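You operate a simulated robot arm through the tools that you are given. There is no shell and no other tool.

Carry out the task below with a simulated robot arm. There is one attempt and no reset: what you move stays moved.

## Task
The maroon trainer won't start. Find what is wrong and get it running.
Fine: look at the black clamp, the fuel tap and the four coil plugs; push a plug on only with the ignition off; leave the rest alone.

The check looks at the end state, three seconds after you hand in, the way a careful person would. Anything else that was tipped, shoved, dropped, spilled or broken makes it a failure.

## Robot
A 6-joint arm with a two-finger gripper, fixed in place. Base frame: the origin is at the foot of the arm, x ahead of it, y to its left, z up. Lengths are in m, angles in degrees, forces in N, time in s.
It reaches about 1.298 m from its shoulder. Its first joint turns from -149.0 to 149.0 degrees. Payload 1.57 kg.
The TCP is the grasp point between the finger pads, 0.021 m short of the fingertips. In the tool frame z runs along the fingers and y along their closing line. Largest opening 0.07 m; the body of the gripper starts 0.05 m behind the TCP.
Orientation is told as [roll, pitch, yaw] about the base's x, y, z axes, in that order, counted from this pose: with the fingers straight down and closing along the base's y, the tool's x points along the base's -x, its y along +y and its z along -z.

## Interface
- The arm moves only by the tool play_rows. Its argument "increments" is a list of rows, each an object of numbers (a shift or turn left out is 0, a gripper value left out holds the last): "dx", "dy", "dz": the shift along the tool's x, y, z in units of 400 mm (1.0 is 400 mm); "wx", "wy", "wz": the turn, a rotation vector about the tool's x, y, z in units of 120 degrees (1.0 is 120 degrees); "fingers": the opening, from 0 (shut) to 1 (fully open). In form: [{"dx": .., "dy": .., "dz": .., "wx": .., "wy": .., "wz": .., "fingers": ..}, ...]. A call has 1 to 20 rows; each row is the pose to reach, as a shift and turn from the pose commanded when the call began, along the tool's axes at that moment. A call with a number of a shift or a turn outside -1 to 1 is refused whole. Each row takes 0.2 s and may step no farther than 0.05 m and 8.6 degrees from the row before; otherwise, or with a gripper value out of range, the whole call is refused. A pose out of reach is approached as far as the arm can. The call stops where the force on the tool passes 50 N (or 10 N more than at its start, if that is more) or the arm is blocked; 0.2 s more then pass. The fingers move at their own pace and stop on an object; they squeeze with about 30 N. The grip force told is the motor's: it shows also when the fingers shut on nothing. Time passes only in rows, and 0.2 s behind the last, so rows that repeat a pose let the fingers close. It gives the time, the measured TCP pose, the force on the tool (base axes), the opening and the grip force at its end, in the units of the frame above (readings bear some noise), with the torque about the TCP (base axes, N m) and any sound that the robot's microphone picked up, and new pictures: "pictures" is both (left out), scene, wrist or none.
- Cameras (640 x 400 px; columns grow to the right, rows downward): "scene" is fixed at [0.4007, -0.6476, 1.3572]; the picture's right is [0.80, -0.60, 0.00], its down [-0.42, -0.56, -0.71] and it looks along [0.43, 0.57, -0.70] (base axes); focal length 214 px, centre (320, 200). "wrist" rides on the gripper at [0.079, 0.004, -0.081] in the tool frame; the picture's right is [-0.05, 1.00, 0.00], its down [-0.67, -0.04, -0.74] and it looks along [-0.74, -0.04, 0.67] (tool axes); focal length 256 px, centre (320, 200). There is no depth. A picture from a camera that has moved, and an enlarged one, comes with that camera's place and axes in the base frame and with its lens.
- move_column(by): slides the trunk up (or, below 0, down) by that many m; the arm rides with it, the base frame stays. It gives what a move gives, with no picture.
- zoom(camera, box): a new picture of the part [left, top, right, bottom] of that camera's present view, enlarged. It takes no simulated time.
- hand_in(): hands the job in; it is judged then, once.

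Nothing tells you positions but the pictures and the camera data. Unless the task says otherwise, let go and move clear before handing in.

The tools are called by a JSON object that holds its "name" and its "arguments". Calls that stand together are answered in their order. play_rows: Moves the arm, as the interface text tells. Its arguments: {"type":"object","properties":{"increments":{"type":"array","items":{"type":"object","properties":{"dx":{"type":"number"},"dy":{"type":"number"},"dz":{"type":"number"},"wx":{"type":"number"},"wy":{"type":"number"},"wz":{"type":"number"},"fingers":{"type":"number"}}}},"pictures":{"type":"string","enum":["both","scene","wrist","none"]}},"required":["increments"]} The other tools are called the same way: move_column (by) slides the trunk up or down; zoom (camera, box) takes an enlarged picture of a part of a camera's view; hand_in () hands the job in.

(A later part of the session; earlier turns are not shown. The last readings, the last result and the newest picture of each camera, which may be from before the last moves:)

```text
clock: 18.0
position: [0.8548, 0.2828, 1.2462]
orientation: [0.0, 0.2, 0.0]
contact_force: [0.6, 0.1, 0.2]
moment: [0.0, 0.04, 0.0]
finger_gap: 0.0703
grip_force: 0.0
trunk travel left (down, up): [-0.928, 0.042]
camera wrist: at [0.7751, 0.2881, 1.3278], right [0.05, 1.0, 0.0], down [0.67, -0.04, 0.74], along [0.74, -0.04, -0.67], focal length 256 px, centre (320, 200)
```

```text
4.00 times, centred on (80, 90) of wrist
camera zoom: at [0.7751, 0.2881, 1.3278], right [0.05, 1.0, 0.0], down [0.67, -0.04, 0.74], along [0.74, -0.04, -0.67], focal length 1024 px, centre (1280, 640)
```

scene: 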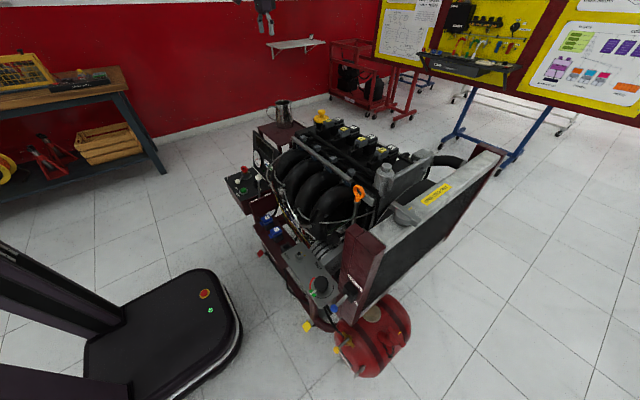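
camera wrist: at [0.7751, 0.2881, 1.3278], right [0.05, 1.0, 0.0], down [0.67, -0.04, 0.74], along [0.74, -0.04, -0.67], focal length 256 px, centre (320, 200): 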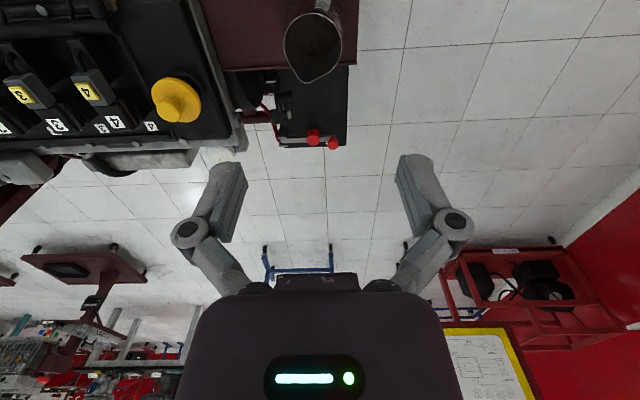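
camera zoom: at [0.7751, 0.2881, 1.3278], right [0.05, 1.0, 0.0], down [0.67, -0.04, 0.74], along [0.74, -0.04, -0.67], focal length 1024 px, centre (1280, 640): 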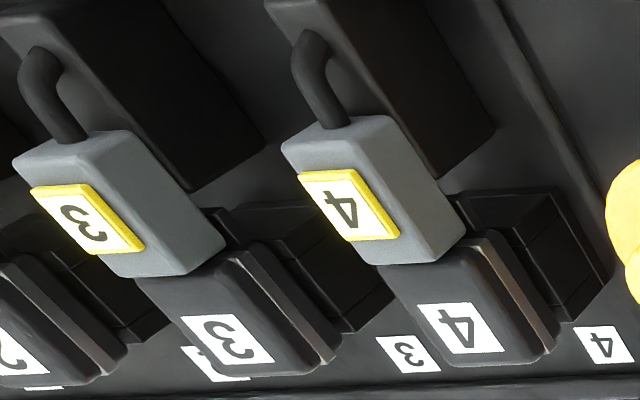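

The battery is there: the red clamp at the far end, and the black clamp with a lever nearer the engine. I'll swing the camera around to the +y side to see the black clamp properly, staying well above the jug (rim at z≈0.98).

{"name": "play_rows", "arguments": {"increments": [{"dx": -0.02, "dy": 0.056, "wz": 0.0625}, {"dx": -0.04, "dy": 0.112, "wz": 0.125}, {"dx": -0.06, "dy": 0.169, "wz": 0.1875}, {"dx": -0.08, "dy": 0.225, "wz": 0.25}, {"dx": -0.1, "dy": 0.281, "wz": 0.3125}, {"dx": -0.12, "dy": 0.337, "wz": 0.375}, {"dx": -0.14, "dy": 0.394, "wz": 0.4375}, {"dx": -0.16, "dy": 0.45, "wz": 0.5}, {"dx": -0.18, "dy": 0.506, "wz": 0.5625}, {"dx": -0.2, "dy": 0.562, "wz": 0.625}, {"dx": -0.22, "dy": 0.62, "wz": 0.6875}, {"dx": -0.25, "dy": 0.675, "wz": 0.75}], "pictures": "both"}}

```text
clock: 20.6
position: [0.9551, 0.5559, 1.2462]
orientation: [-0.3, 0.0, -90.1]
contact_force: [0.3, 0.0, -0.5]
moment: [0.0, 0.01, 0.0]
finger_gap: 0.0701
grip_force: 0.0
trunk travel left (down, up): [-0.928, 0.042]
camera wrist: at [0.9577, 0.6358, 1.3276], right [1.0, -0.06, 0.0], down [-0.03, -0.67, 0.74], along [-0.04, -0.74, -0.67], focal length 256 px, centre (320, 200)
```

scene: 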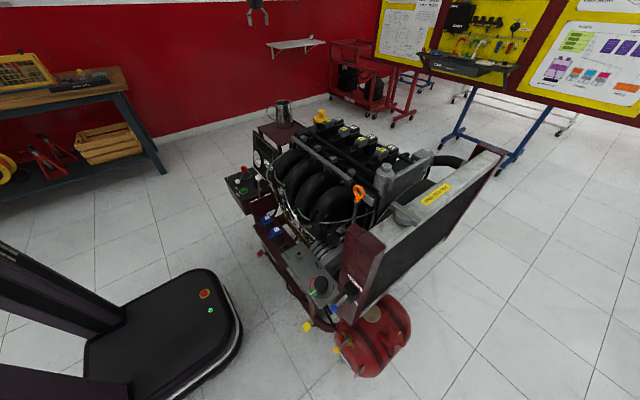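
wrist: 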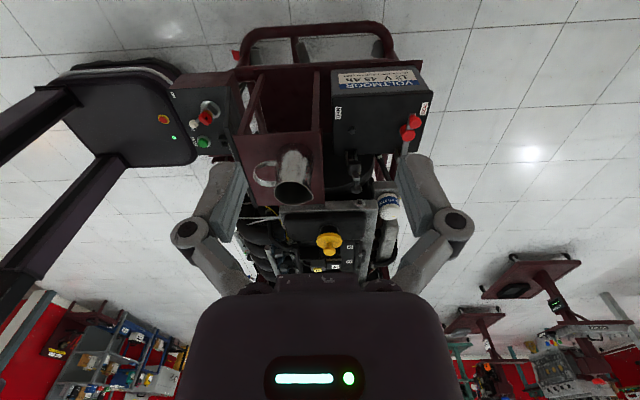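

{"name": "zoom", "arguments": {"camera": "wrist", "box": [310, 60, 454, 210]}}

{"name": "zoom", "arguments": {"camera": "wrist", "box": [324, 145, 404, 195]}}

{"name": "zoom", "arguments": {"camera": "wrist", "box": [380, 100, 444, 160]}}

{"name": "zoom", "arguments": {"camera": "wrist", "box": [150, 60, 250, 160]}}

```text
2.67 times, centred on (382, 135) of wrist
camera zoom: at [0.9577, 0.6358, 1.3276], right [1.0, -0.06, 0.0], down [-0.03, -0.67, 0.74], along [-0.04, -0.74, -0.67], focal length 683 px, centre (155, 373)
```

zoom: 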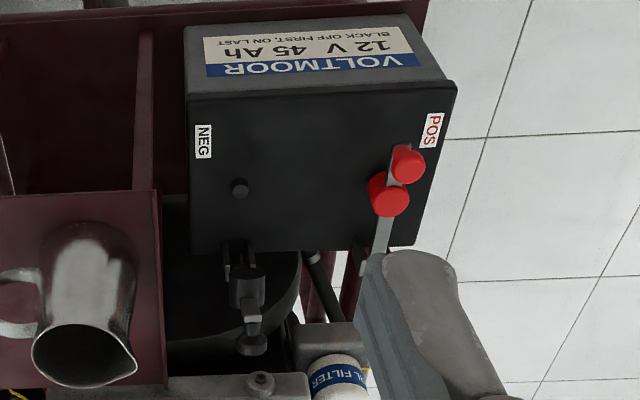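

```text
8.00 times, centred on (364, 170) of wrist
camera zoom: at [0.9577, 0.6358, 1.3276], right [1.0, -0.06, 0.0], down [-0.03, -0.67, 0.74], along [-0.04, -0.74, -0.67], focal length 2048 px, centre (-32, 440)
```

zoom: 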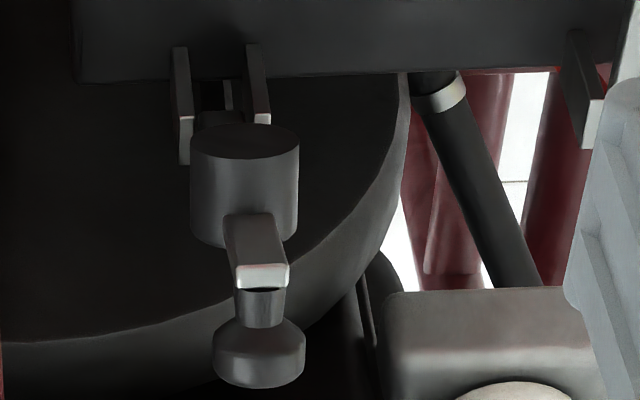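

```text
6.67 times, centred on (412, 130) of wrist
camera zoom: at [0.9577, 0.6358, 1.3276], right [1.0, -0.06, 0.0], down [-0.03, -0.67, 0.74], along [-0.04, -0.74, -0.67], focal length 1707 px, centre (-293, 667)
```

zoom: 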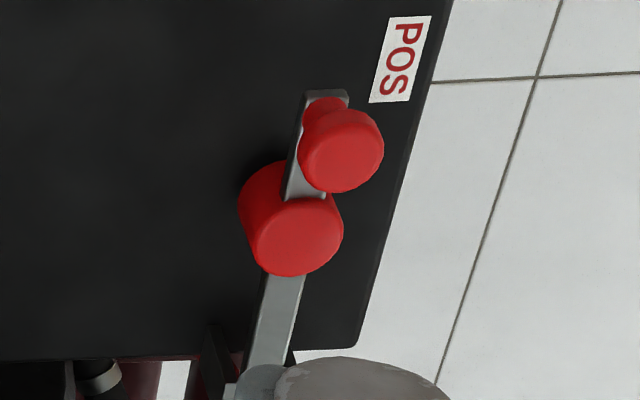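

```text
4.00 times, centred on (200, 110) of wrist
camera zoom: at [0.9577, 0.6358, 1.3276], right [1.0, -0.06, 0.0], down [-0.03, -0.67, 0.74], along [-0.04, -0.74, -0.67], focal length 1024 px, centre (800, 560)
```

zoom: 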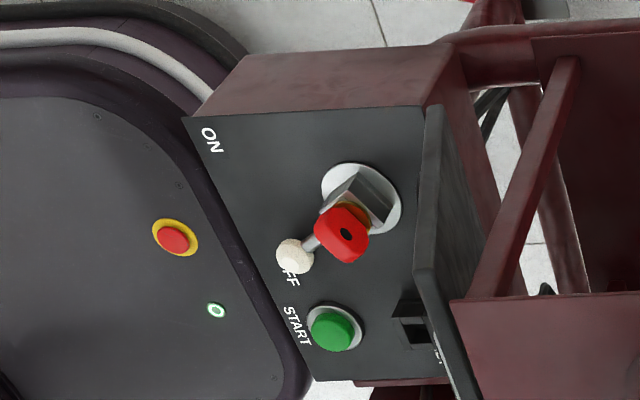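

Found one fault: the black clamp's lever is swung up off the NEG post (the red one is closed), and the battery label says "BLACK OFF FIRST, ON LAST". So I'll check the plugs and tap first; next a side-on look at the plugs from this end, staying high.

{"name": "play_rows", "arguments": {"increments": [{"dx": -0.111, "dy": -0.008}, {"dx": -0.222, "dy": -0.016}, {"dx": -0.333, "dy": -0.025}, {"dx": -0.444, "dy": -0.033}, {"dx": -0.555, "dy": -0.041}, {"dx": -0.666, "dy": -0.05}, {"dx": -0.777, "dy": -0.058}, {"dx": -0.888, "dy": -0.066}, {"dx": -1.0, "dy": -0.075}], "pictures": "wrist"}}

```text
clock: 22.6
position: [0.9217, 0.153, 1.2472]
orientation: [-0.3, 0.2, -90.1]
contact_force: [-0.1, -0.4, -0.4]
moment: [0.04, -0.06, -0.02]
finger_gap: 0.0699
grip_force: 0.1
trunk travel left (down, up): [-0.928, 0.042]
camera wrist: at [0.9251, 0.2328, 1.3286], right [1.0, -0.05, 0.0], down [-0.03, -0.67, 0.74], along [-0.04, -0.74, -0.67], focal length 256 px, centre (320, 200)
```

wrist: 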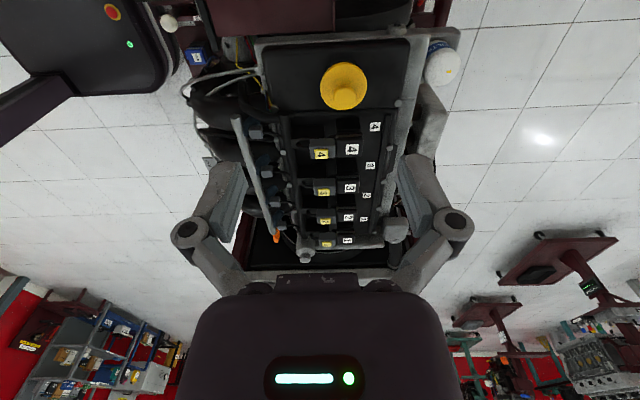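

{"name": "zoom", "arguments": {"camera": "wrist", "box": [280, 120, 400, 195]}}

{"name": "zoom", "arguments": {"camera": "wrist", "box": [280, 190, 400, 265]}}

{"name": "zoom", "arguments": {"camera": "wrist", "box": [300, 135, 364, 175]}}

{"name": "zoom", "arguments": {"camera": "wrist", "box": [300, 175, 364, 215]}}

{"name": "zoom", "arguments": {"camera": "wrist", "box": [300, 210, 364, 250]}}

```text
5.33 times, centred on (340, 158) of wrist
camera zoom: at [0.9251, 0.2328, 1.3286], right [1.0, -0.05, 0.0], down [-0.03, -0.67, 0.74], along [-0.04, -0.74, -0.67], focal length 1365 px, centre (213, 427)
```

zoom: 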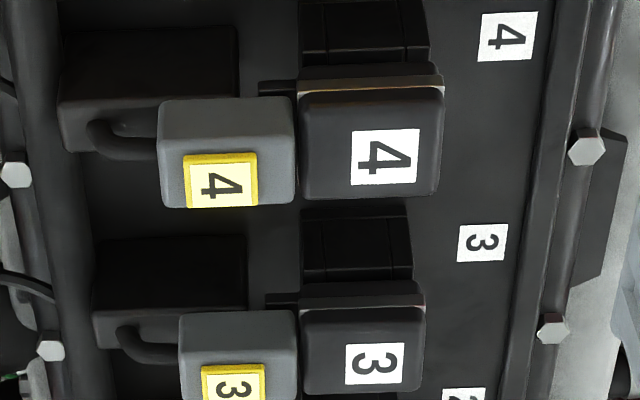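

```text
5.33 times, centred on (340, 228) of wrist
camera zoom: at [0.9251, 0.2328, 1.3286], right [1.0, -0.05, 0.0], down [-0.03, -0.67, 0.74], along [-0.04, -0.74, -0.67], focal length 1365 px, centre (213, 53)
```

zoom: 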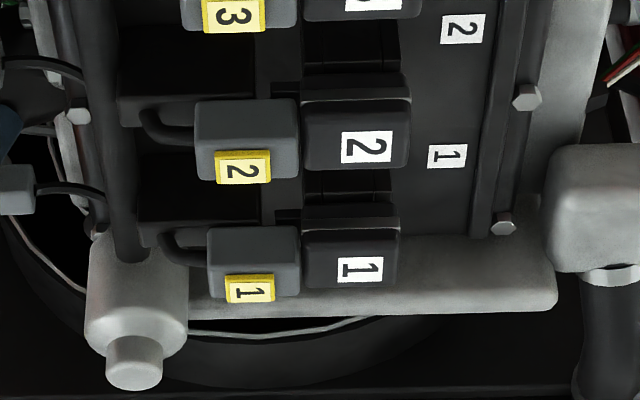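

```text
10.00 times, centred on (332, 155) of wrist
camera zoom: at [0.9251, 0.2328, 1.3286], right [1.0, -0.05, 0.0], down [-0.03, -0.67, 0.74], along [-0.04, -0.74, -0.67], focal length 2560 px, centre (200, 650)
```

zoom: 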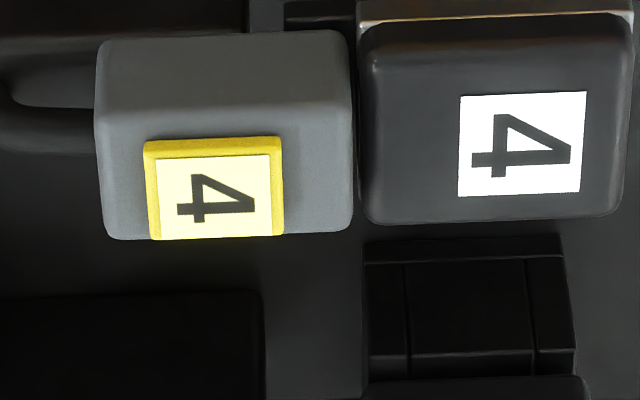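

```text
10.00 times, centred on (332, 195) of wrist
camera zoom: at [0.9251, 0.2328, 1.3286], right [1.0, -0.05, 0.0], down [-0.03, -0.67, 0.74], along [-0.04, -0.74, -0.67], focal length 2560 px, centre (200, 250)
```

zoom: 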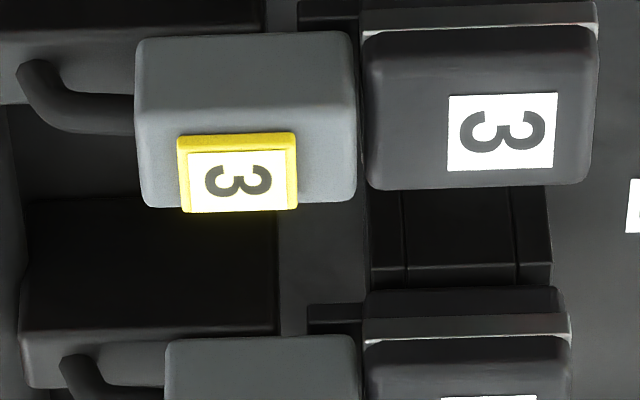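

```text
10.00 times, centred on (332, 230) of wrist
camera zoom: at [0.9251, 0.2328, 1.3286], right [1.0, -0.05, 0.0], down [-0.03, -0.67, 0.74], along [-0.04, -0.74, -0.67], focal length 2560 px, centre (200, -100)
```

zoom: 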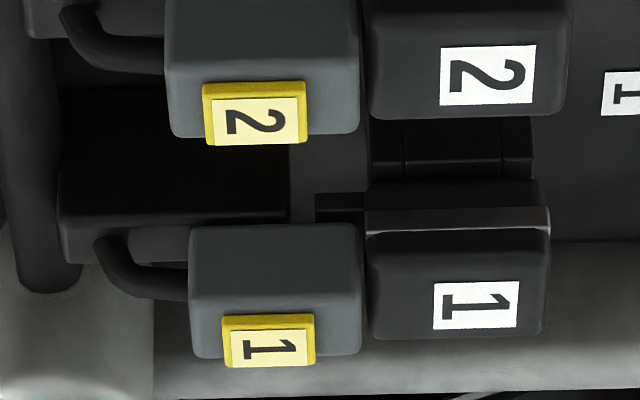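

All four plugs show the same tiny seam to their coils, so they're on. Next I'll go see the fuel tap, travelling high over the engine.

{"name": "play_rows", "arguments": {"increments": [{"dx": -0.095, "dy": -0.0625, "wz": -0.0375}, {"dx": -0.19, "dy": -0.125, "wz": -0.075}, {"dx": -0.285, "dy": -0.1875, "wz": -0.1125}, {"dx": -0.38, "dy": -0.25, "wz": -0.15}, {"dx": -0.475, "dy": -0.3125, "wz": -0.1875}, {"dx": -0.57, "dy": -0.375, "wz": -0.225}, {"dx": -0.665, "dy": -0.4375, "wz": -0.2625}, {"dx": -0.76, "dy": -0.5, "wz": -0.3}, {"dx": -0.855, "dy": -0.5625, "wz": -0.3375}, {"dx": -0.95, "dy": -0.625, "wz": -0.375}], "pictures": "none"}}

```text
clock: 24.8
position: [0.6715, -0.2248, 1.2464]
orientation: [0.0, 0.2, -44.9]
contact_force: [-0.4, 0.5, -0.1]
moment: [0.01, -0.01, 0.0]
finger_gap: 0.0699
grip_force: 0.2
trunk travel left (down, up): [-0.928, 0.042]
```

{"name": "play_rows", "arguments": {"increments": [{"dx": -0.019, "dy": -0.1, "wz": -0.0375}, {"dx": -0.038, "dy": -0.2, "wz": -0.075}, {"dx": -0.056, "dy": -0.3, "wz": -0.1125}, {"dx": -0.075, "dy": -0.4, "wz": -0.15}, {"dx": -0.094, "dy": -0.5, "wz": -0.1875}, {"dx": -0.113, "dy": -0.6, "wz": -0.225}, {"dx": -0.132, "dy": -0.7, "wz": -0.2625}, {"dx": -0.15, "dy": -0.8, "wz": -0.3}, {"dx": -0.169, "dy": -0.9, "wz": -0.3375}, {"dx": -0.188, "dy": -1.0, "wz": -0.375}], "pictures": "wrist"}}

```text
clock: 27.0
position: [0.443, -0.561, 1.2469]
orientation: [0.1, 0.1, 0.1]
contact_force: [-0.5, -0.6, -0.1]
moment: [0.01, 0.01, -0.02]
finger_gap: 0.07
grip_force: 0.0
trunk travel left (down, up): [-0.928, 0.042]
camera wrist: at [0.3625, -0.5573, 1.3283], right [0.05, 1.0, 0.0], down [0.67, -0.04, 0.74], along [0.74, -0.04, -0.67], focal length 256 px, centre (320, 200)
```

wrist: 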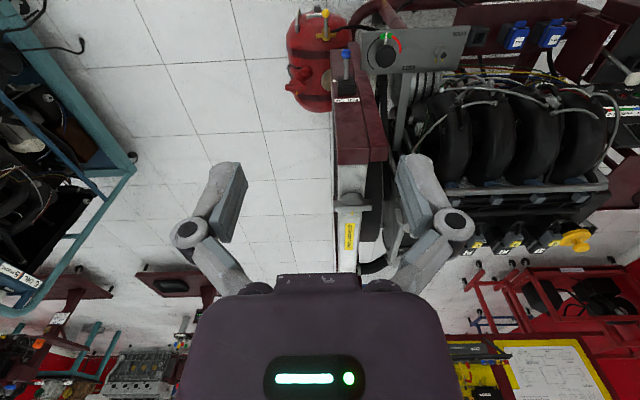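

Standing at (0.44, −0.56), clear of the fan lever (ball at about x=0.545). I'll lower in steps, first 0.35.

{"name": "move_column", "arguments": {"by": -0.35}}

```text
clock: 30.4
position: [0.4428, -0.5614, 0.8974]
orientation: [0.0, 0.2, -0.1]
contact_force: [-0.6, -0.7, 0.2]
moment: [-0.01, 0.01, -0.02]
finger_gap: 0.07
grip_force: 0.2
trunk travel left (down, up): [-0.578, 0.392]
```

{"name": "zoom", "arguments": {"camera": "wrist", "box": [0, 0, 640, 400]}}

{"name": "zoom", "arguments": {"camera": "wrist", "box": [250, 0, 410, 100]}}

```text
1.00 times, centred on (320, 200) of wrist (not enlarged: the box is as wide or as high as the picture)
camera zoom: at [0.363, -0.5561, 0.9785], right [0.05, 1.0, 0.0], down [0.67, -0.04, 0.74], along [0.74, -0.04, -0.67], focal length 256 px, centre (320, 200)
```

zoom: 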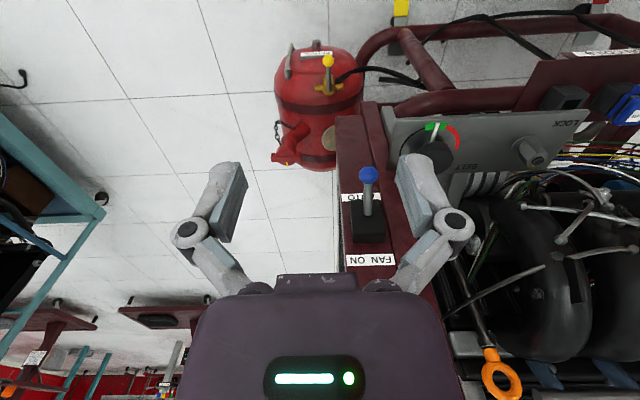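

```text
4.00 times, centred on (330, 50) of wrist
camera zoom: at [0.363, -0.5561, 0.9785], right [0.05, 1.0, 0.0], down [0.67, -0.04, 0.74], along [0.74, -0.04, -0.67], focal length 1024 px, centre (280, 800)
```

zoom: 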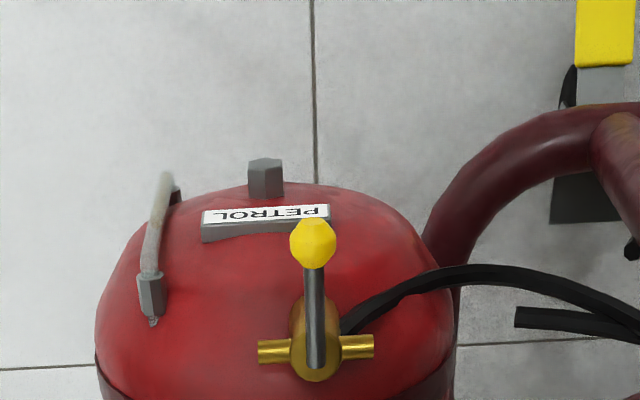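

The tap lever stands across the brass stubs; I need a closer view to tell open from shut. Lowering another 0.2, still in front of the tank and clear of the fan lever.

{"name": "move_column", "arguments": {"by": -0.2}}

{"name": "zoom", "arguments": {"camera": "wrist", "box": [0, 0, 640, 400]}}

{"name": "zoom", "arguments": {"camera": "wrist", "box": [240, 20, 400, 120]}}

{"name": "zoom", "arguments": {"camera": "scene", "box": [316, 325, 380, 365]}}

```text
clock: 32.6
position: [0.4436, -0.5598, 0.6961]
orientation: [0.1, 0.2, 0.0]
contact_force: [0.7, 0.3, 0.1]
moment: [-0.02, 0.0, 0.02]
finger_gap: 0.0704
grip_force: 0.0
trunk travel left (down, up): [-0.378, 0.592]
```

```text
1.00 times, centred on (320, 200) of wrist (not enlarged: the box is as wide or as high as the picture)
camera zoom: at [0.3631, -0.5561, 0.7786], right [0.05, 1.0, 0.0], down [0.67, -0.04, 0.74], along [0.74, -0.04, -0.67], focal length 256 px, centre (320, 200)
```

zoom: 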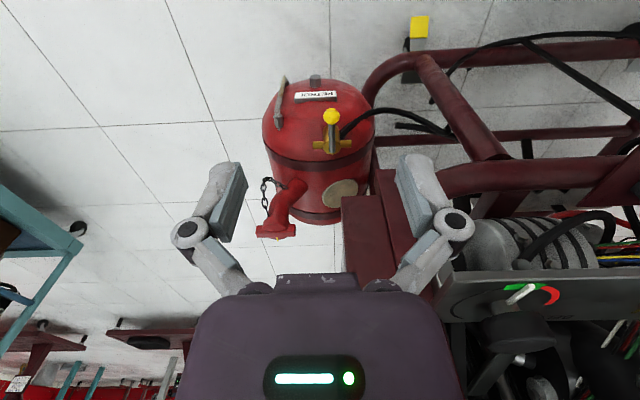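

```text
4.00 times, centred on (320, 70) of wrist
camera zoom: at [0.3631, -0.5561, 0.7786], right [0.05, 1.0, 0.0], down [0.67, -0.04, 0.74], along [0.74, -0.04, -0.67], focal length 1024 px, centre (320, 720)
```

zoom: 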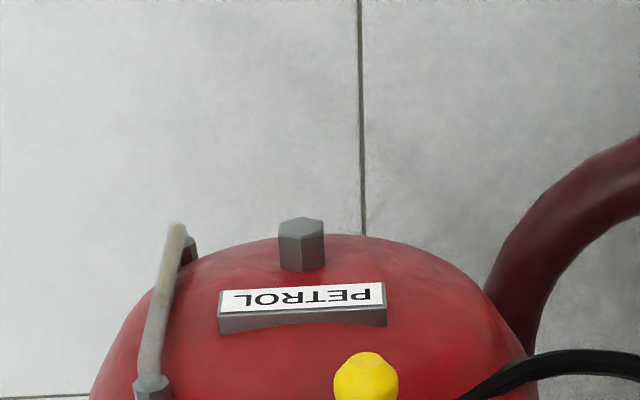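

```text
10.00 times, centred on (348, 345) of scene
camera zoom: at [0.4007, -0.6476, 1.3572], right [0.8, -0.6, 0.0], down [-0.42, -0.56, -0.71], along [0.43, 0.57, -0.7], focal length 2145 px, centre (40, -1250)
```

zoom: 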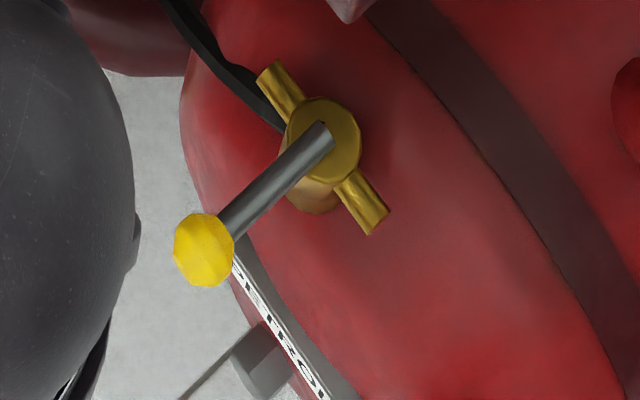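

{"name": "zoom", "arguments": {"camera": "wrist", "box": [296, 95, 376, 165]}}

{"name": "zoom", "arguments": {"camera": "wrist", "box": [310, 100, 358, 160]}}

{"name": "zoom", "arguments": {"camera": "wrist", "box": [340, 80, 460, 155]}}

{"name": "zoom", "arguments": {"camera": "wrist", "box": [245, 160, 345, 240]}}

```text
5.71 times, centred on (336, 130) of wrist
camera zoom: at [0.3631, -0.5561, 0.7786], right [0.05, 1.0, 0.0], down [0.67, -0.04, 0.74], along [0.74, -0.04, -0.67], focal length 1463 px, centre (229, 600)
```

zoom: 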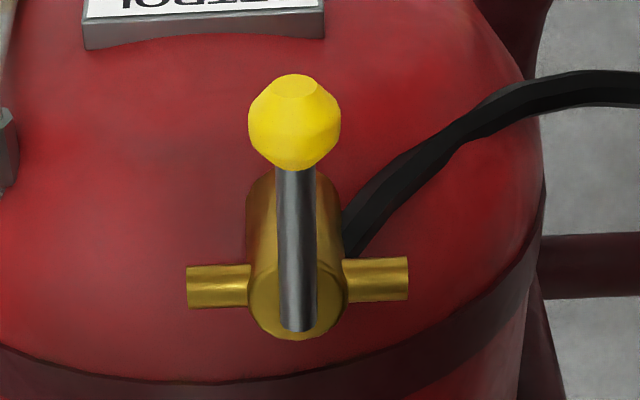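

```text
6.67 times, centred on (334, 130) of wrist
camera zoom: at [0.3631, -0.5561, 0.7786], right [0.05, 1.0, 0.0], down [0.67, -0.04, 0.74], along [0.74, -0.04, -0.67], focal length 1707 px, centre (227, 667)
```

zoom: 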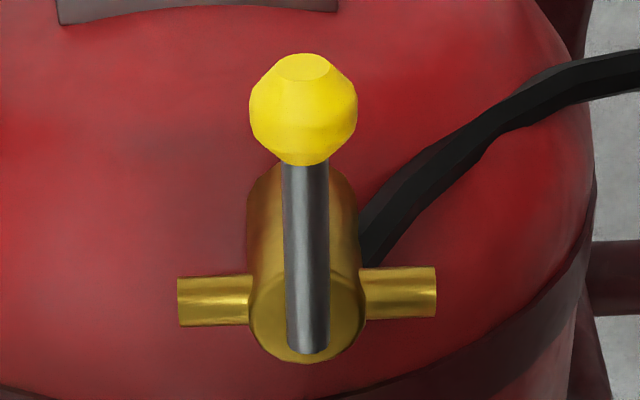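

```text
5.33 times, centred on (400, 118) of wrist
camera zoom: at [0.3631, -0.5561, 0.7786], right [0.05, 1.0, 0.0], down [0.67, -0.04, 0.74], along [0.74, -0.04, -0.67], focal length 1365 px, centre (-107, 640)
```

zoom: 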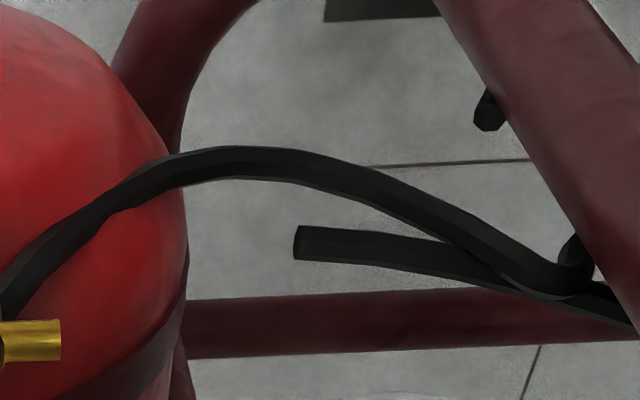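

```text
5.00 times, centred on (295, 200) of wrist
camera zoom: at [0.3631, -0.5561, 0.7786], right [0.05, 1.0, 0.0], down [0.67, -0.04, 0.74], along [0.74, -0.04, -0.67], focal length 1280 px, centre (445, 200)
```

zoom: 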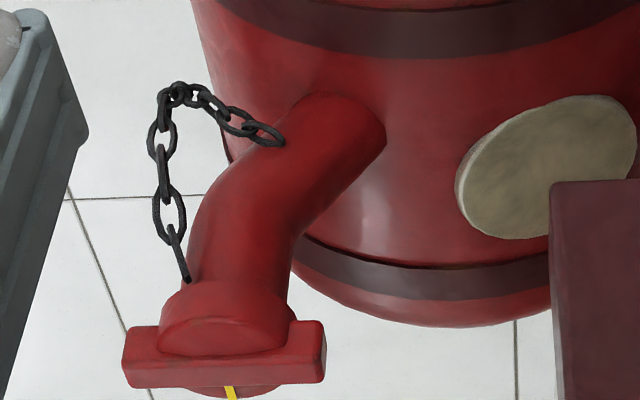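

By plumbing convention a lever across the pipe stubs means shut, so the tap looks shut too. I'd measure the ball at (0.55, −0.549, 0.452) and the hub at (0.608, −0.551, 0.454). I'll close the fingers and tilt the hand forward here, to reach the tap from in front, under the fan lever.

{"name": "play_rows", "arguments": {"increments": [{"dx": -0.0, "dy": -0.01, "wy": -0.06, "fingers": 0}, {"dx": -0.02, "dy": -0.02, "wy": -0.12, "fingers": 0}, {"dx": -0.04, "dy": -0.03, "wy": -0.18, "fingers": 0}, {"dx": -0.06, "dy": -0.04, "wy": -0.24, "fingers": 0}, {"dx": -0.08, "dy": -0.05, "wy": -0.3, "fingers": 0}, {"dx": -0.08, "dy": -0.05, "wy": -0.3, "fingers": 0}], "pictures": "both"}}

```text
clock: 34.0
position: [0.4758, -0.5803, 0.7317]
orientation: [0.0, -35.9, 0.0]
contact_force: [0.0, -0.4, 0.5]
moment: [-0.01, 0.01, 0.01]
finger_gap: 0.0001
grip_force: 28.8
out of reach, approached as far as the arm can: row 2, 3, 4, 5, 6
trunk travel left (down, up): [-0.378, 0.592]
camera wrist: at [0.363, -0.5757, 0.7517], right [0.04, 1.0, 0.03], down [0.1, -0.04, 0.99], along [0.99, -0.04, -0.1], focal length 256 px, centre (320, 200)
```

scene: 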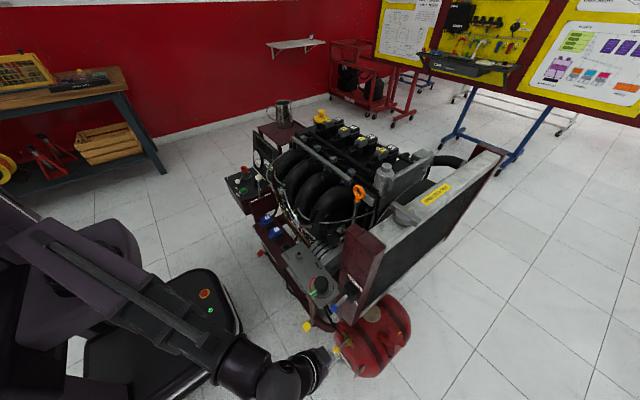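
wrist: 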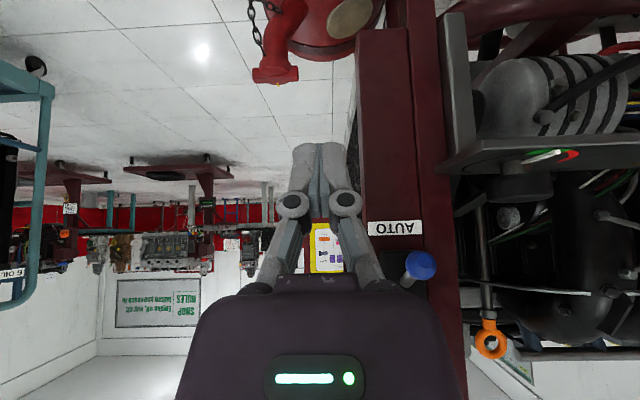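

The wrist camera now sees a "SHOP RULES" poster on the wall; I'll read it and other signs.

{"name": "zoom", "arguments": {"camera": "wrist", "box": [110, 275, 206, 335]}}

{"name": "zoom", "arguments": {"camera": "wrist", "box": [300, 215, 350, 280]}}

{"name": "zoom", "arguments": {"camera": "wrist", "box": [0, 170, 280, 300]}}

{"name": "zoom", "arguments": {"camera": "scene", "box": [372, 0, 452, 65]}}

```text
6.67 times, centred on (158, 305) of wrist
camera zoom: at [0.363, -0.5757, 0.7517], right [0.04, 1.0, 0.03], down [0.1, -0.04, 0.99], along [0.99, -0.04, -0.1], focal length 1707 px, centre (1400, -500)
```

zoom: 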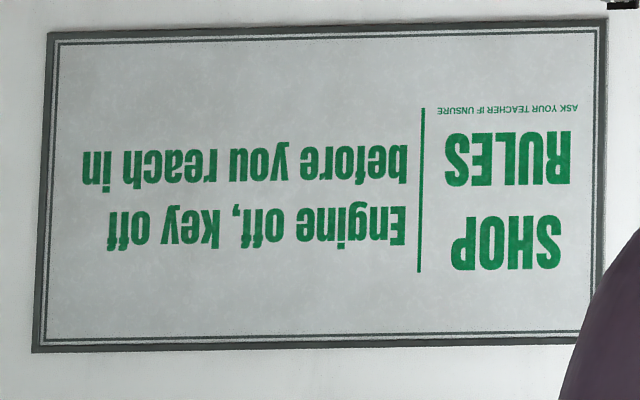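

```text
6.15 times, centred on (325, 248) of wrist
camera zoom: at [0.363, -0.5757, 0.7517], right [0.04, 1.0, 0.03], down [0.1, -0.04, 0.99], along [0.99, -0.04, -0.1], focal length 1575 px, centre (289, -92)
```

zoom: 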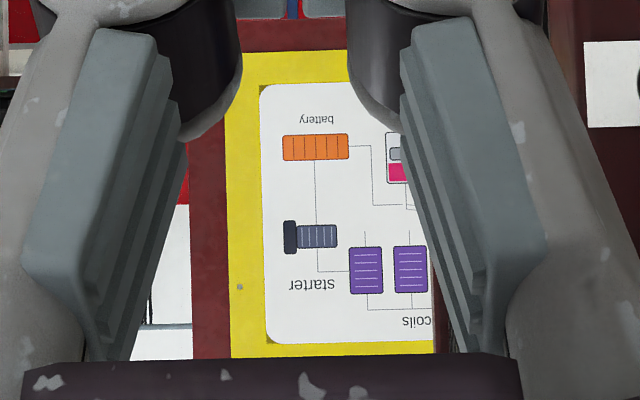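

```text
2.29 times, centred on (140, 235) of wrist
camera zoom: at [0.363, -0.5757, 0.7517], right [0.04, 1.0, 0.03], down [0.1, -0.04, 0.99], along [0.99, -0.04, -0.1], focal length 585 px, centre (731, 120)
```

zoom: 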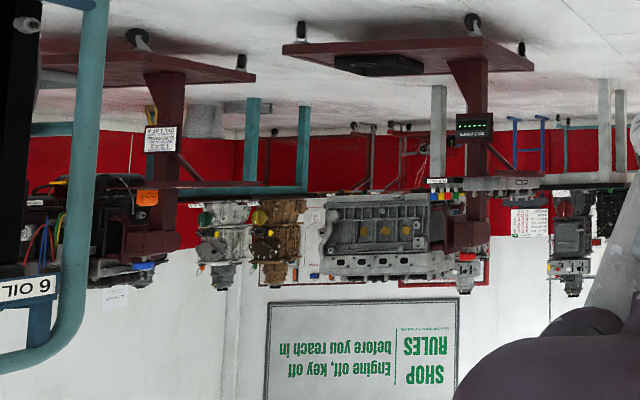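

```text
6.15 times, centred on (412, 32) of scene
camera zoom: at [0.4007, -0.6476, 1.3572], right [0.8, -0.6, 0.0], down [-0.42, -0.56, -0.71], along [0.43, 0.57, -0.7], focal length 1320 px, centre (-246, 1231)
```

zoom: 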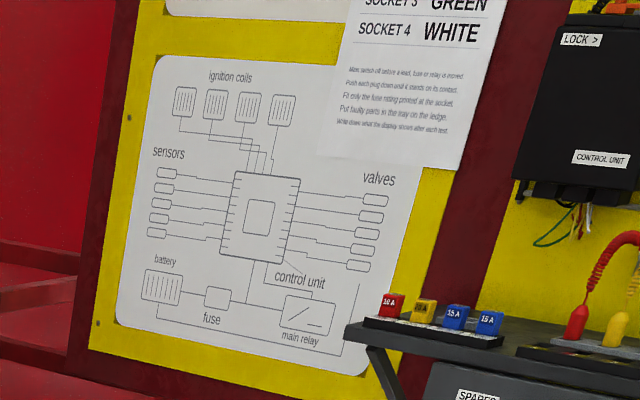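

The shop rule is "engine off, key off before you reach in"; the key is at OFF, so it's fine to work now. Hand tilted 36° at (0.476, −0.580, 0.732); I'll lower to the tap's height while still in front of it.

{"name": "move_column", "arguments": {"by": -0.24}}

{"name": "zoom", "arguments": {"camera": "wrist", "box": [0, 0, 640, 400]}}

{"name": "zoom", "arguments": {"camera": "scene", "box": [260, 300, 420, 400]}}

```text
clock: 36.5
position: [0.4751, -0.5799, 0.4928]
orientation: [0.1, -35.8, 0.0]
contact_force: [-0.3, 0.3, -0.1]
moment: [0.0, 0.02, 0.0]
finger_gap: 0.0
grip_force: 28.6
trunk travel left (down, up): [-0.138, 0.832]
```

```text
1.00 times, centred on (320, 200) of wrist (not enlarged: the box is as wide or as high as the picture)
camera zoom: at [0.363, -0.5756, 0.5117], right [0.04, 1.0, 0.03], down [0.1, -0.04, 0.99], along [0.99, -0.04, -0.11], focal length 256 px, centre (320, 200)
```

zoom: 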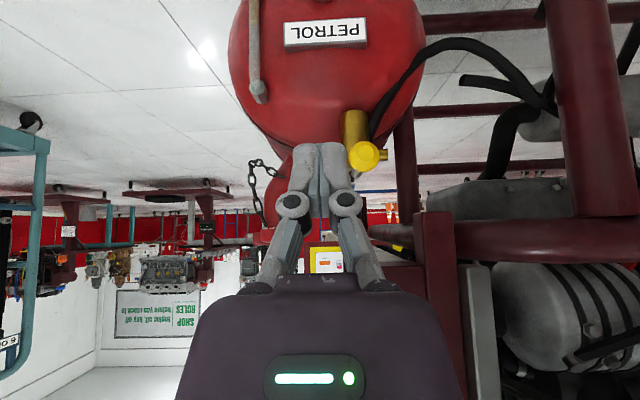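

```text
4.00 times, centred on (340, 350) of scene
camera zoom: at [0.4007, -0.6476, 1.3572], right [0.8, -0.6, 0.0], down [-0.42, -0.56, -0.71], along [0.43, 0.57, -0.7], focal length 858 px, centre (240, -400)
```

zoom: 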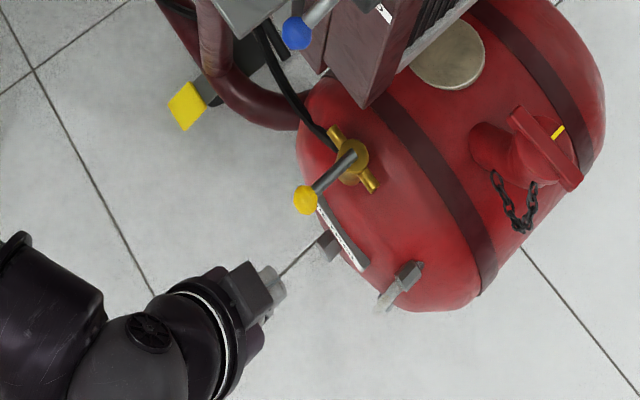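

The picture agrees: ball at about (0.55, −0.547, 0.457), and the closed fingertips are just in front. I'll bring the fingers alongside the lever on its −y side without touching yet.

{"name": "play_rows", "arguments": {"increments": [{"dx": -0.033, "dy": 0.0, "dz": 0.061}, {"dx": -0.066, "dy": 0.0, "dz": 0.122}, {"dx": -0.0988, "dy": 0.0, "dz": 0.183}], "pictures": "both"}}

```text
clock: 37.3
position: [0.5492, -0.5778, 0.493]
orientation: [0.1, -35.9, -0.1]
contact_force: [0.3, 0.2, -0.6]
moment: [0.02, 0.02, -0.01]
finger_gap: 0.0
grip_force: 28.1
out of reach, approached as far as the arm can: row 1, 2, 3
trunk travel left (down, up): [-0.138, 0.832]
camera wrist: at [0.437, -0.5738, 0.5117], right [0.04, 1.0, 0.03], down [0.11, -0.04, 0.99], along [0.99, -0.04, -0.11], focal length 256 px, centre (320, 200)
```

scene: 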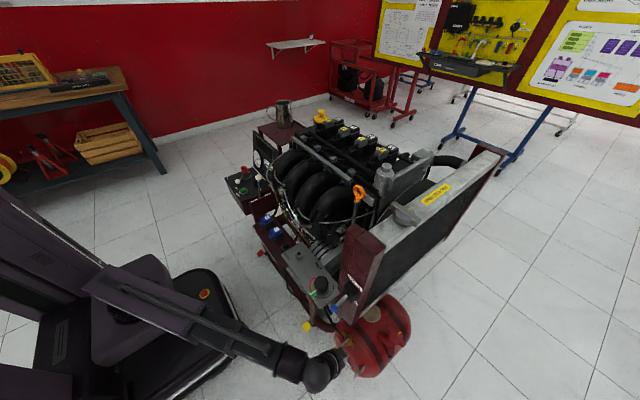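
wrist: 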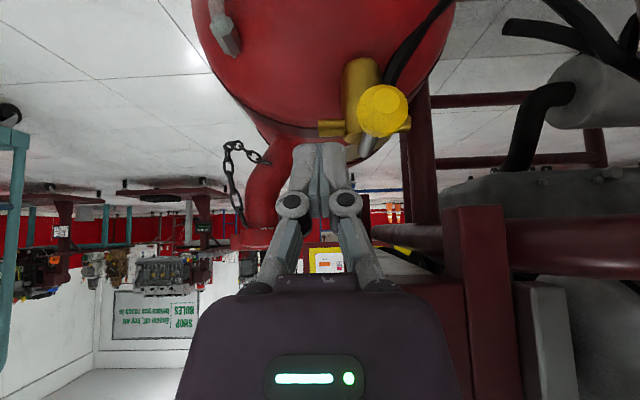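

The arm is at its lower limit for this trunk height, so I'll lower the trunk by the remaining 0.038 with the fingers 1 cm to the side of the ball.

{"name": "move_column", "arguments": {"by": -0.038}}

{"name": "zoom", "arguments": {"camera": "wrist", "box": [0, 0, 640, 400]}}

{"name": "zoom", "arguments": {"camera": "scene", "box": [300, 320, 380, 370]}}

```text
clock: 38.1
position: [0.5496, -0.5779, 0.4533]
orientation: [0.1, -35.8, 0.0]
contact_force: [-0.9, 0.3, 0.3]
moment: [0.01, -0.01, 0.0]
finger_gap: 0.0001
grip_force: 28.8
trunk travel left (down, up): [-0.1, 0.87]
```

```text
1.00 times, centred on (320, 200) of wrist (not enlarged: the box is as wide or as high as the picture)
camera zoom: at [0.4369, -0.5736, 0.4736], right [0.04, 1.0, 0.03], down [0.11, -0.04, 0.99], along [0.99, -0.04, -0.11], focal length 256 px, centre (320, 200)
```

zoom: 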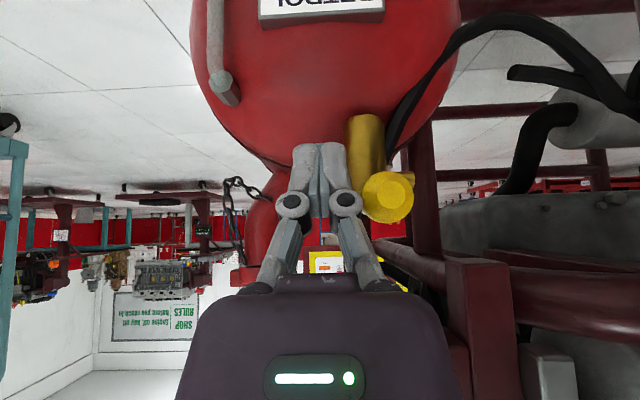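

```text
8.00 times, centred on (340, 345) of scene
camera zoom: at [0.4007, -0.6476, 1.3572], right [0.8, -0.6, 0.0], down [-0.42, -0.56, -0.71], along [0.43, 0.57, -0.7], focal length 1716 px, centre (160, -960)
```

zoom: 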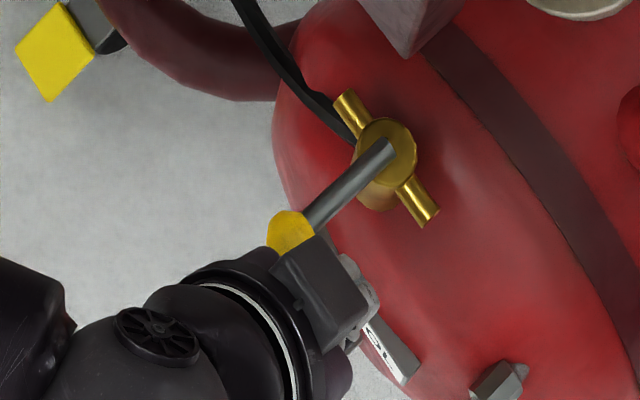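

The fingers are beside the ball, with the knuckle near its height; raising 12 mm puts the contact at the finger pads instead.

{"name": "move_column", "arguments": {"by": 0.012}}

{"name": "play_rows", "arguments": {"increments": [{"dy": 0.025}, {"dy": 0.04}, {"dy": 0.055}], "pictures": "wrist"}}

```text
clock: 38.7
position: [0.55, -0.5777, 0.4658]
orientation: [0.1, -35.8, 0.0]
contact_force: [-0.4, 0.2, -0.2]
moment: [-0.02, -0.01, 0.0]
finger_gap: 0.0
grip_force: 28.4
trunk travel left (down, up): [-0.112, 0.858]
```

```text
clock: 39.3
position: [0.5499, -0.5722, 0.4664]
orientation: [-1.1, -35.8, -0.2]
contact_force: [0.2, -11.4, 2.5]
moment: [0.0, 0.02, 0.05]
finger_gap: 0.0003
grip_force: 28.4
trunk travel left (down, up): [-0.112, 0.858]
stopped in row 2: the force on the tool passed its limit at 58 N (the readings are from after the stop); the commanded pose is now the measured one
camera wrist: at [0.437, -0.5664, 0.4855], right [0.06, 1.0, 0.02], down [0.1, -0.02, 0.99], along [0.99, -0.05, -0.1], focal length 256 px, centre (320, 200)
```

wrist: 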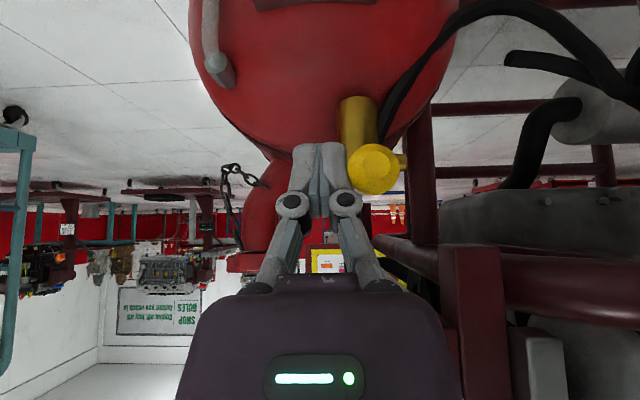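

The lever doesn't give toward +y (hard stop at once), so it turns the other way, toward −y. I'll back off, pass around the front of the ball and come in on its +y side, checking there before pushing.

{"name": "play_rows", "arguments": {"increments": [{"dy": -0.02}, {"dx": 0.06, "dy": -0.02, "dz": -0.044}, {"dx": 0.121, "dy": -0.02, "dz": -0.088}, {"dx": 0.121, "dy": 0.06, "dz": -0.088}, {"dx": 0.121, "dy": 0.15, "dz": -0.088}], "pictures": "both"}}

```text
clock: 40.5
position: [0.4889, -0.5113, 0.4657]
orientation: [-0.9, -35.8, -0.2]
contact_force: [0.2, 0.1, 0.6]
moment: [0.04, -0.03, -0.02]
finger_gap: 0.0
grip_force: 28.7
trunk travel left (down, up): [-0.112, 0.858]
camera wrist: at [0.3769, -0.5047, 0.4856], right [0.05, 1.0, 0.02], down [0.1, -0.02, 0.99], along [0.99, -0.05, -0.1], focal length 256 px, centre (320, 200)
```

scene: 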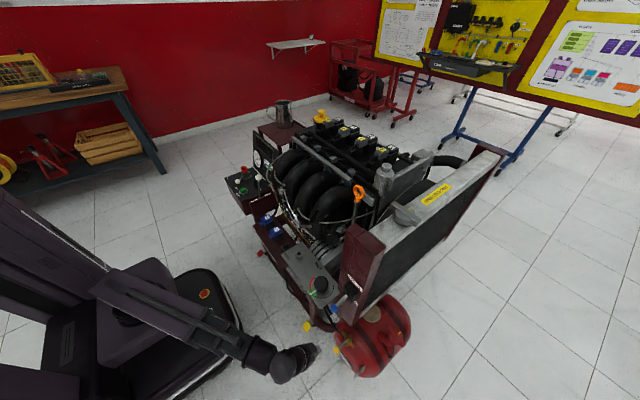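
wrist: 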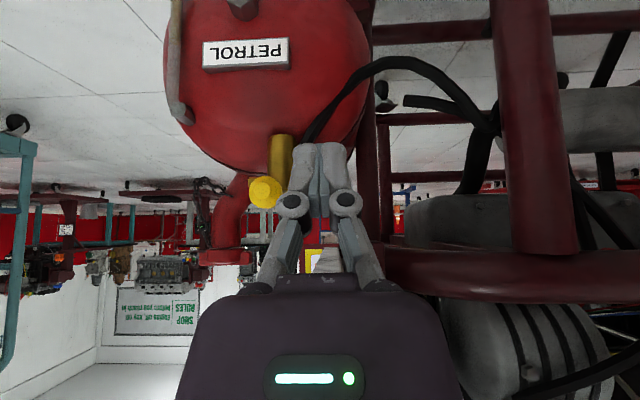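

The lever is unmoved at y≈−0.55 and my fingers are now on its +y side. Moving forward beside it.

{"name": "play_rows", "arguments": {"increments": [{"dx": -0.06, "dz": 0.044}, {"dx": -0.121, "dz": 0.088}], "pictures": "both"}}

{"name": "zoom", "arguments": {"camera": "scene", "box": [300, 320, 380, 370]}}

```text
clock: 41.1
position: [0.5485, -0.5114, 0.4676]
orientation: [-1.0, -35.9, -0.1]
contact_force: [0.0, -0.4, 1.5]
moment: [-0.01, 0.0, 0.0]
finger_gap: 0.0
grip_force: 28.7
trunk travel left (down, up): [-0.112, 0.858]
camera wrist: at [0.4355, -0.5055, 0.4857], right [0.05, 1.0, 0.02], down [0.1, -0.02, 0.99], along [0.99, -0.05, -0.1], focal length 256 px, centre (320, 200)
```

scene: 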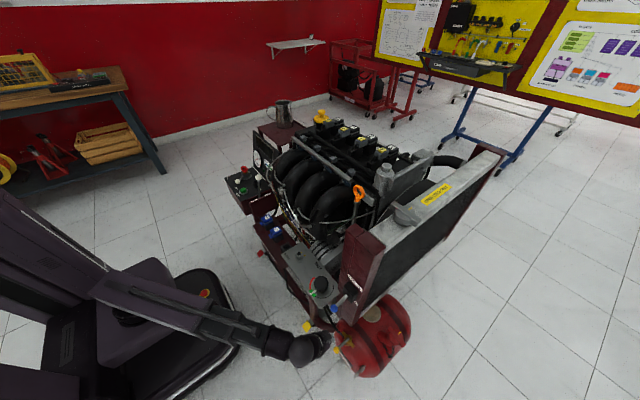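
wrist: 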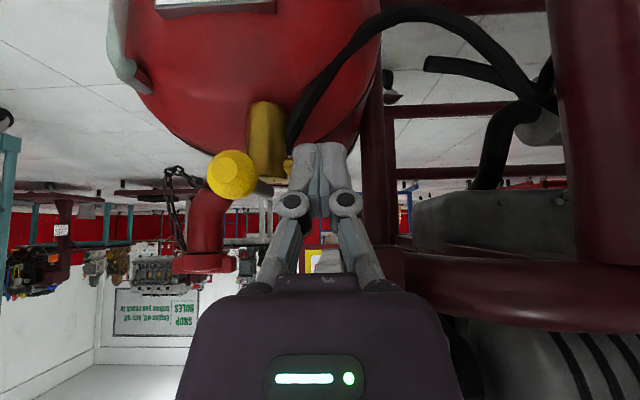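

```text
8.00 times, centred on (340, 345) of scene
camera zoom: at [0.4007, -0.6476, 1.3572], right [0.8, -0.6, 0.0], down [-0.42, -0.56, -0.71], along [0.43, 0.57, -0.7], focal length 1716 px, centre (160, -960)
```

zoom: 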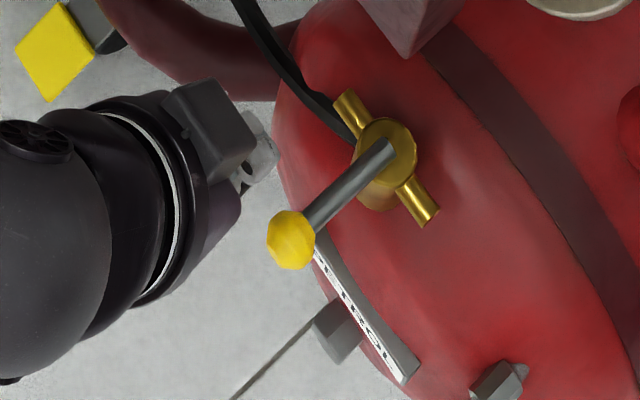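

Positioned on the +y side; now gentle small pushes toward −y, watching the force.

{"name": "play_rows", "arguments": {"increments": [{"dy": -0.02}, {"dy": -0.035}, {"dy": -0.043}, {"dy": -0.05}, {"dy": -0.057}, {"dy": -0.064}], "pictures": "both"}}

{"name": "zoom", "arguments": {"camera": "scene", "box": [300, 320, 380, 370]}}

```text
clock: 42.5
position: [0.5505, -0.5363, 0.4662]
orientation: [-0.9, -35.9, 0.0]
contact_force: [-0.8, 0.3, -0.2]
moment: [0.0, -0.02, -0.02]
finger_gap: 0.0003
grip_force: 28.5
trunk travel left (down, up): [-0.112, 0.858]
camera wrist: at [0.4373, -0.5303, 0.4857], right [0.05, 1.0, 0.02], down [0.1, -0.02, 0.99], along [0.99, -0.05, -0.1], focal length 256 px, centre (320, 200)
```

scene: 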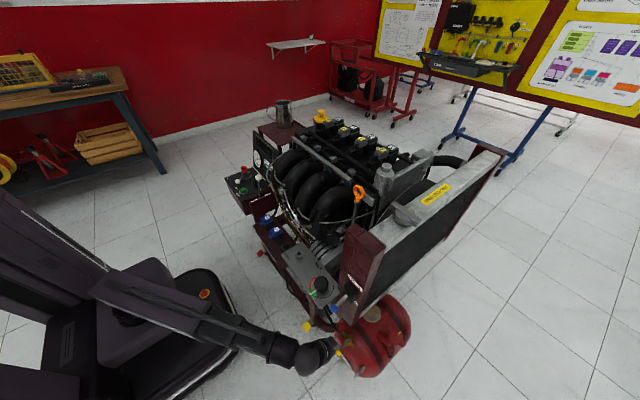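
wrist: 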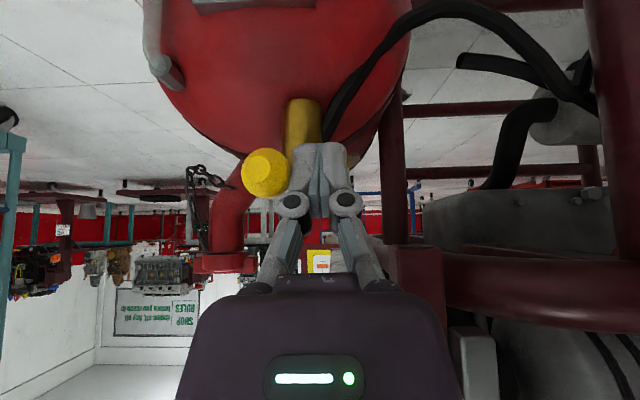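

```text
8.00 times, centred on (340, 345) of scene
camera zoom: at [0.4007, -0.6476, 1.3572], right [0.8, -0.6, 0.0], down [-0.42, -0.56, -0.71], along [0.43, 0.57, -0.7], focal length 1716 px, centre (160, -960)
```

zoom: 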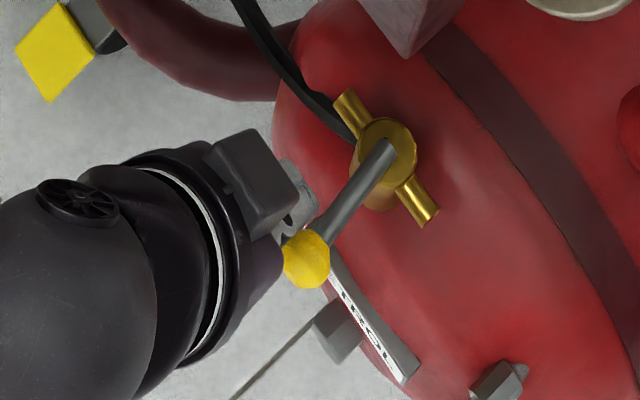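

The lever moves freely toward −y, so it was resting on its shut stop, across the pipe. I'll follow its arc around.

{"name": "play_rows", "arguments": {"increments": [{"dx": 0.0152, "dy": -0.0368, "dz": -0.011}, {"dx": 0.0152, "dy": -0.0643, "dz": -0.011}, {"dx": 0.011, "dy": -0.083, "dz": -0.008}, {"dx": 0.0071, "dy": -0.1018, "dz": -0.0051}, {"dx": -0.001, "dy": -0.118, "dz": 0.0007}, {"dx": -0.0091, "dy": -0.1343, "dz": 0.0066}], "pictures": "both"}}

{"name": "zoom", "arguments": {"camera": "scene", "box": [300, 320, 380, 370]}}

```text
clock: 43.9
position: [0.554, -0.5895, 0.4671]
orientation: [-0.9, -35.8, -0.2]
contact_force: [-0.3, 0.0, -0.2]
moment: [-0.01, 0.03, 0.01]
finger_gap: 0.0
grip_force: 28.5
trunk travel left (down, up): [-0.112, 0.858]
camera wrist: at [0.4406, -0.5844, 0.4856], right [0.05, 1.0, 0.02], down [0.1, -0.02, 0.99], along [0.99, -0.05, -0.1], focal length 256 px, centre (320, 200)
```

scene: 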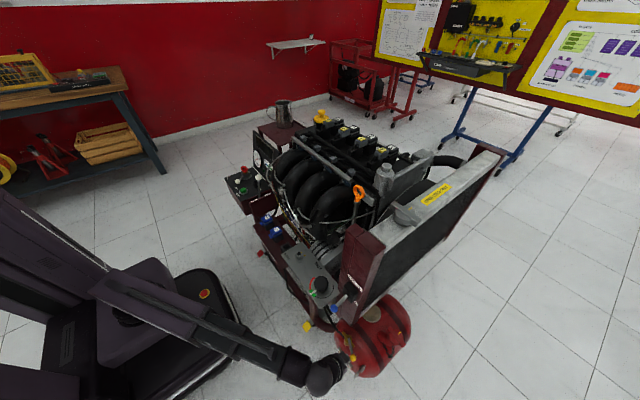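
wrist: 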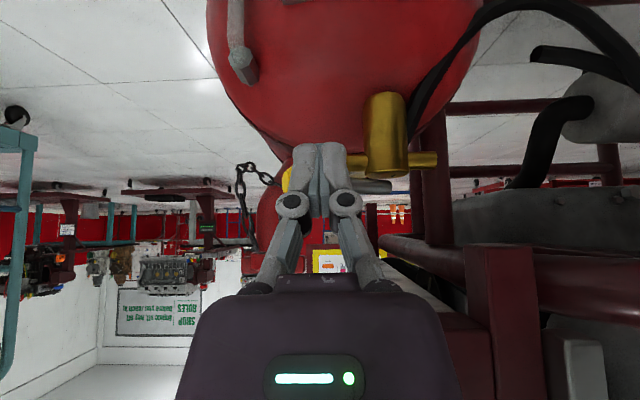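

```text
8.00 times, centred on (340, 345) of scene
camera zoom: at [0.4007, -0.6476, 1.3572], right [0.8, -0.6, 0.0], down [-0.42, -0.56, -0.71], along [0.43, 0.57, -0.7], focal length 1716 px, centre (160, -960)
```

zoom: 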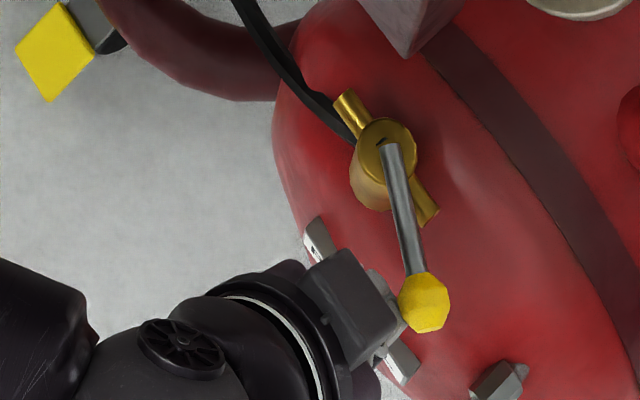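

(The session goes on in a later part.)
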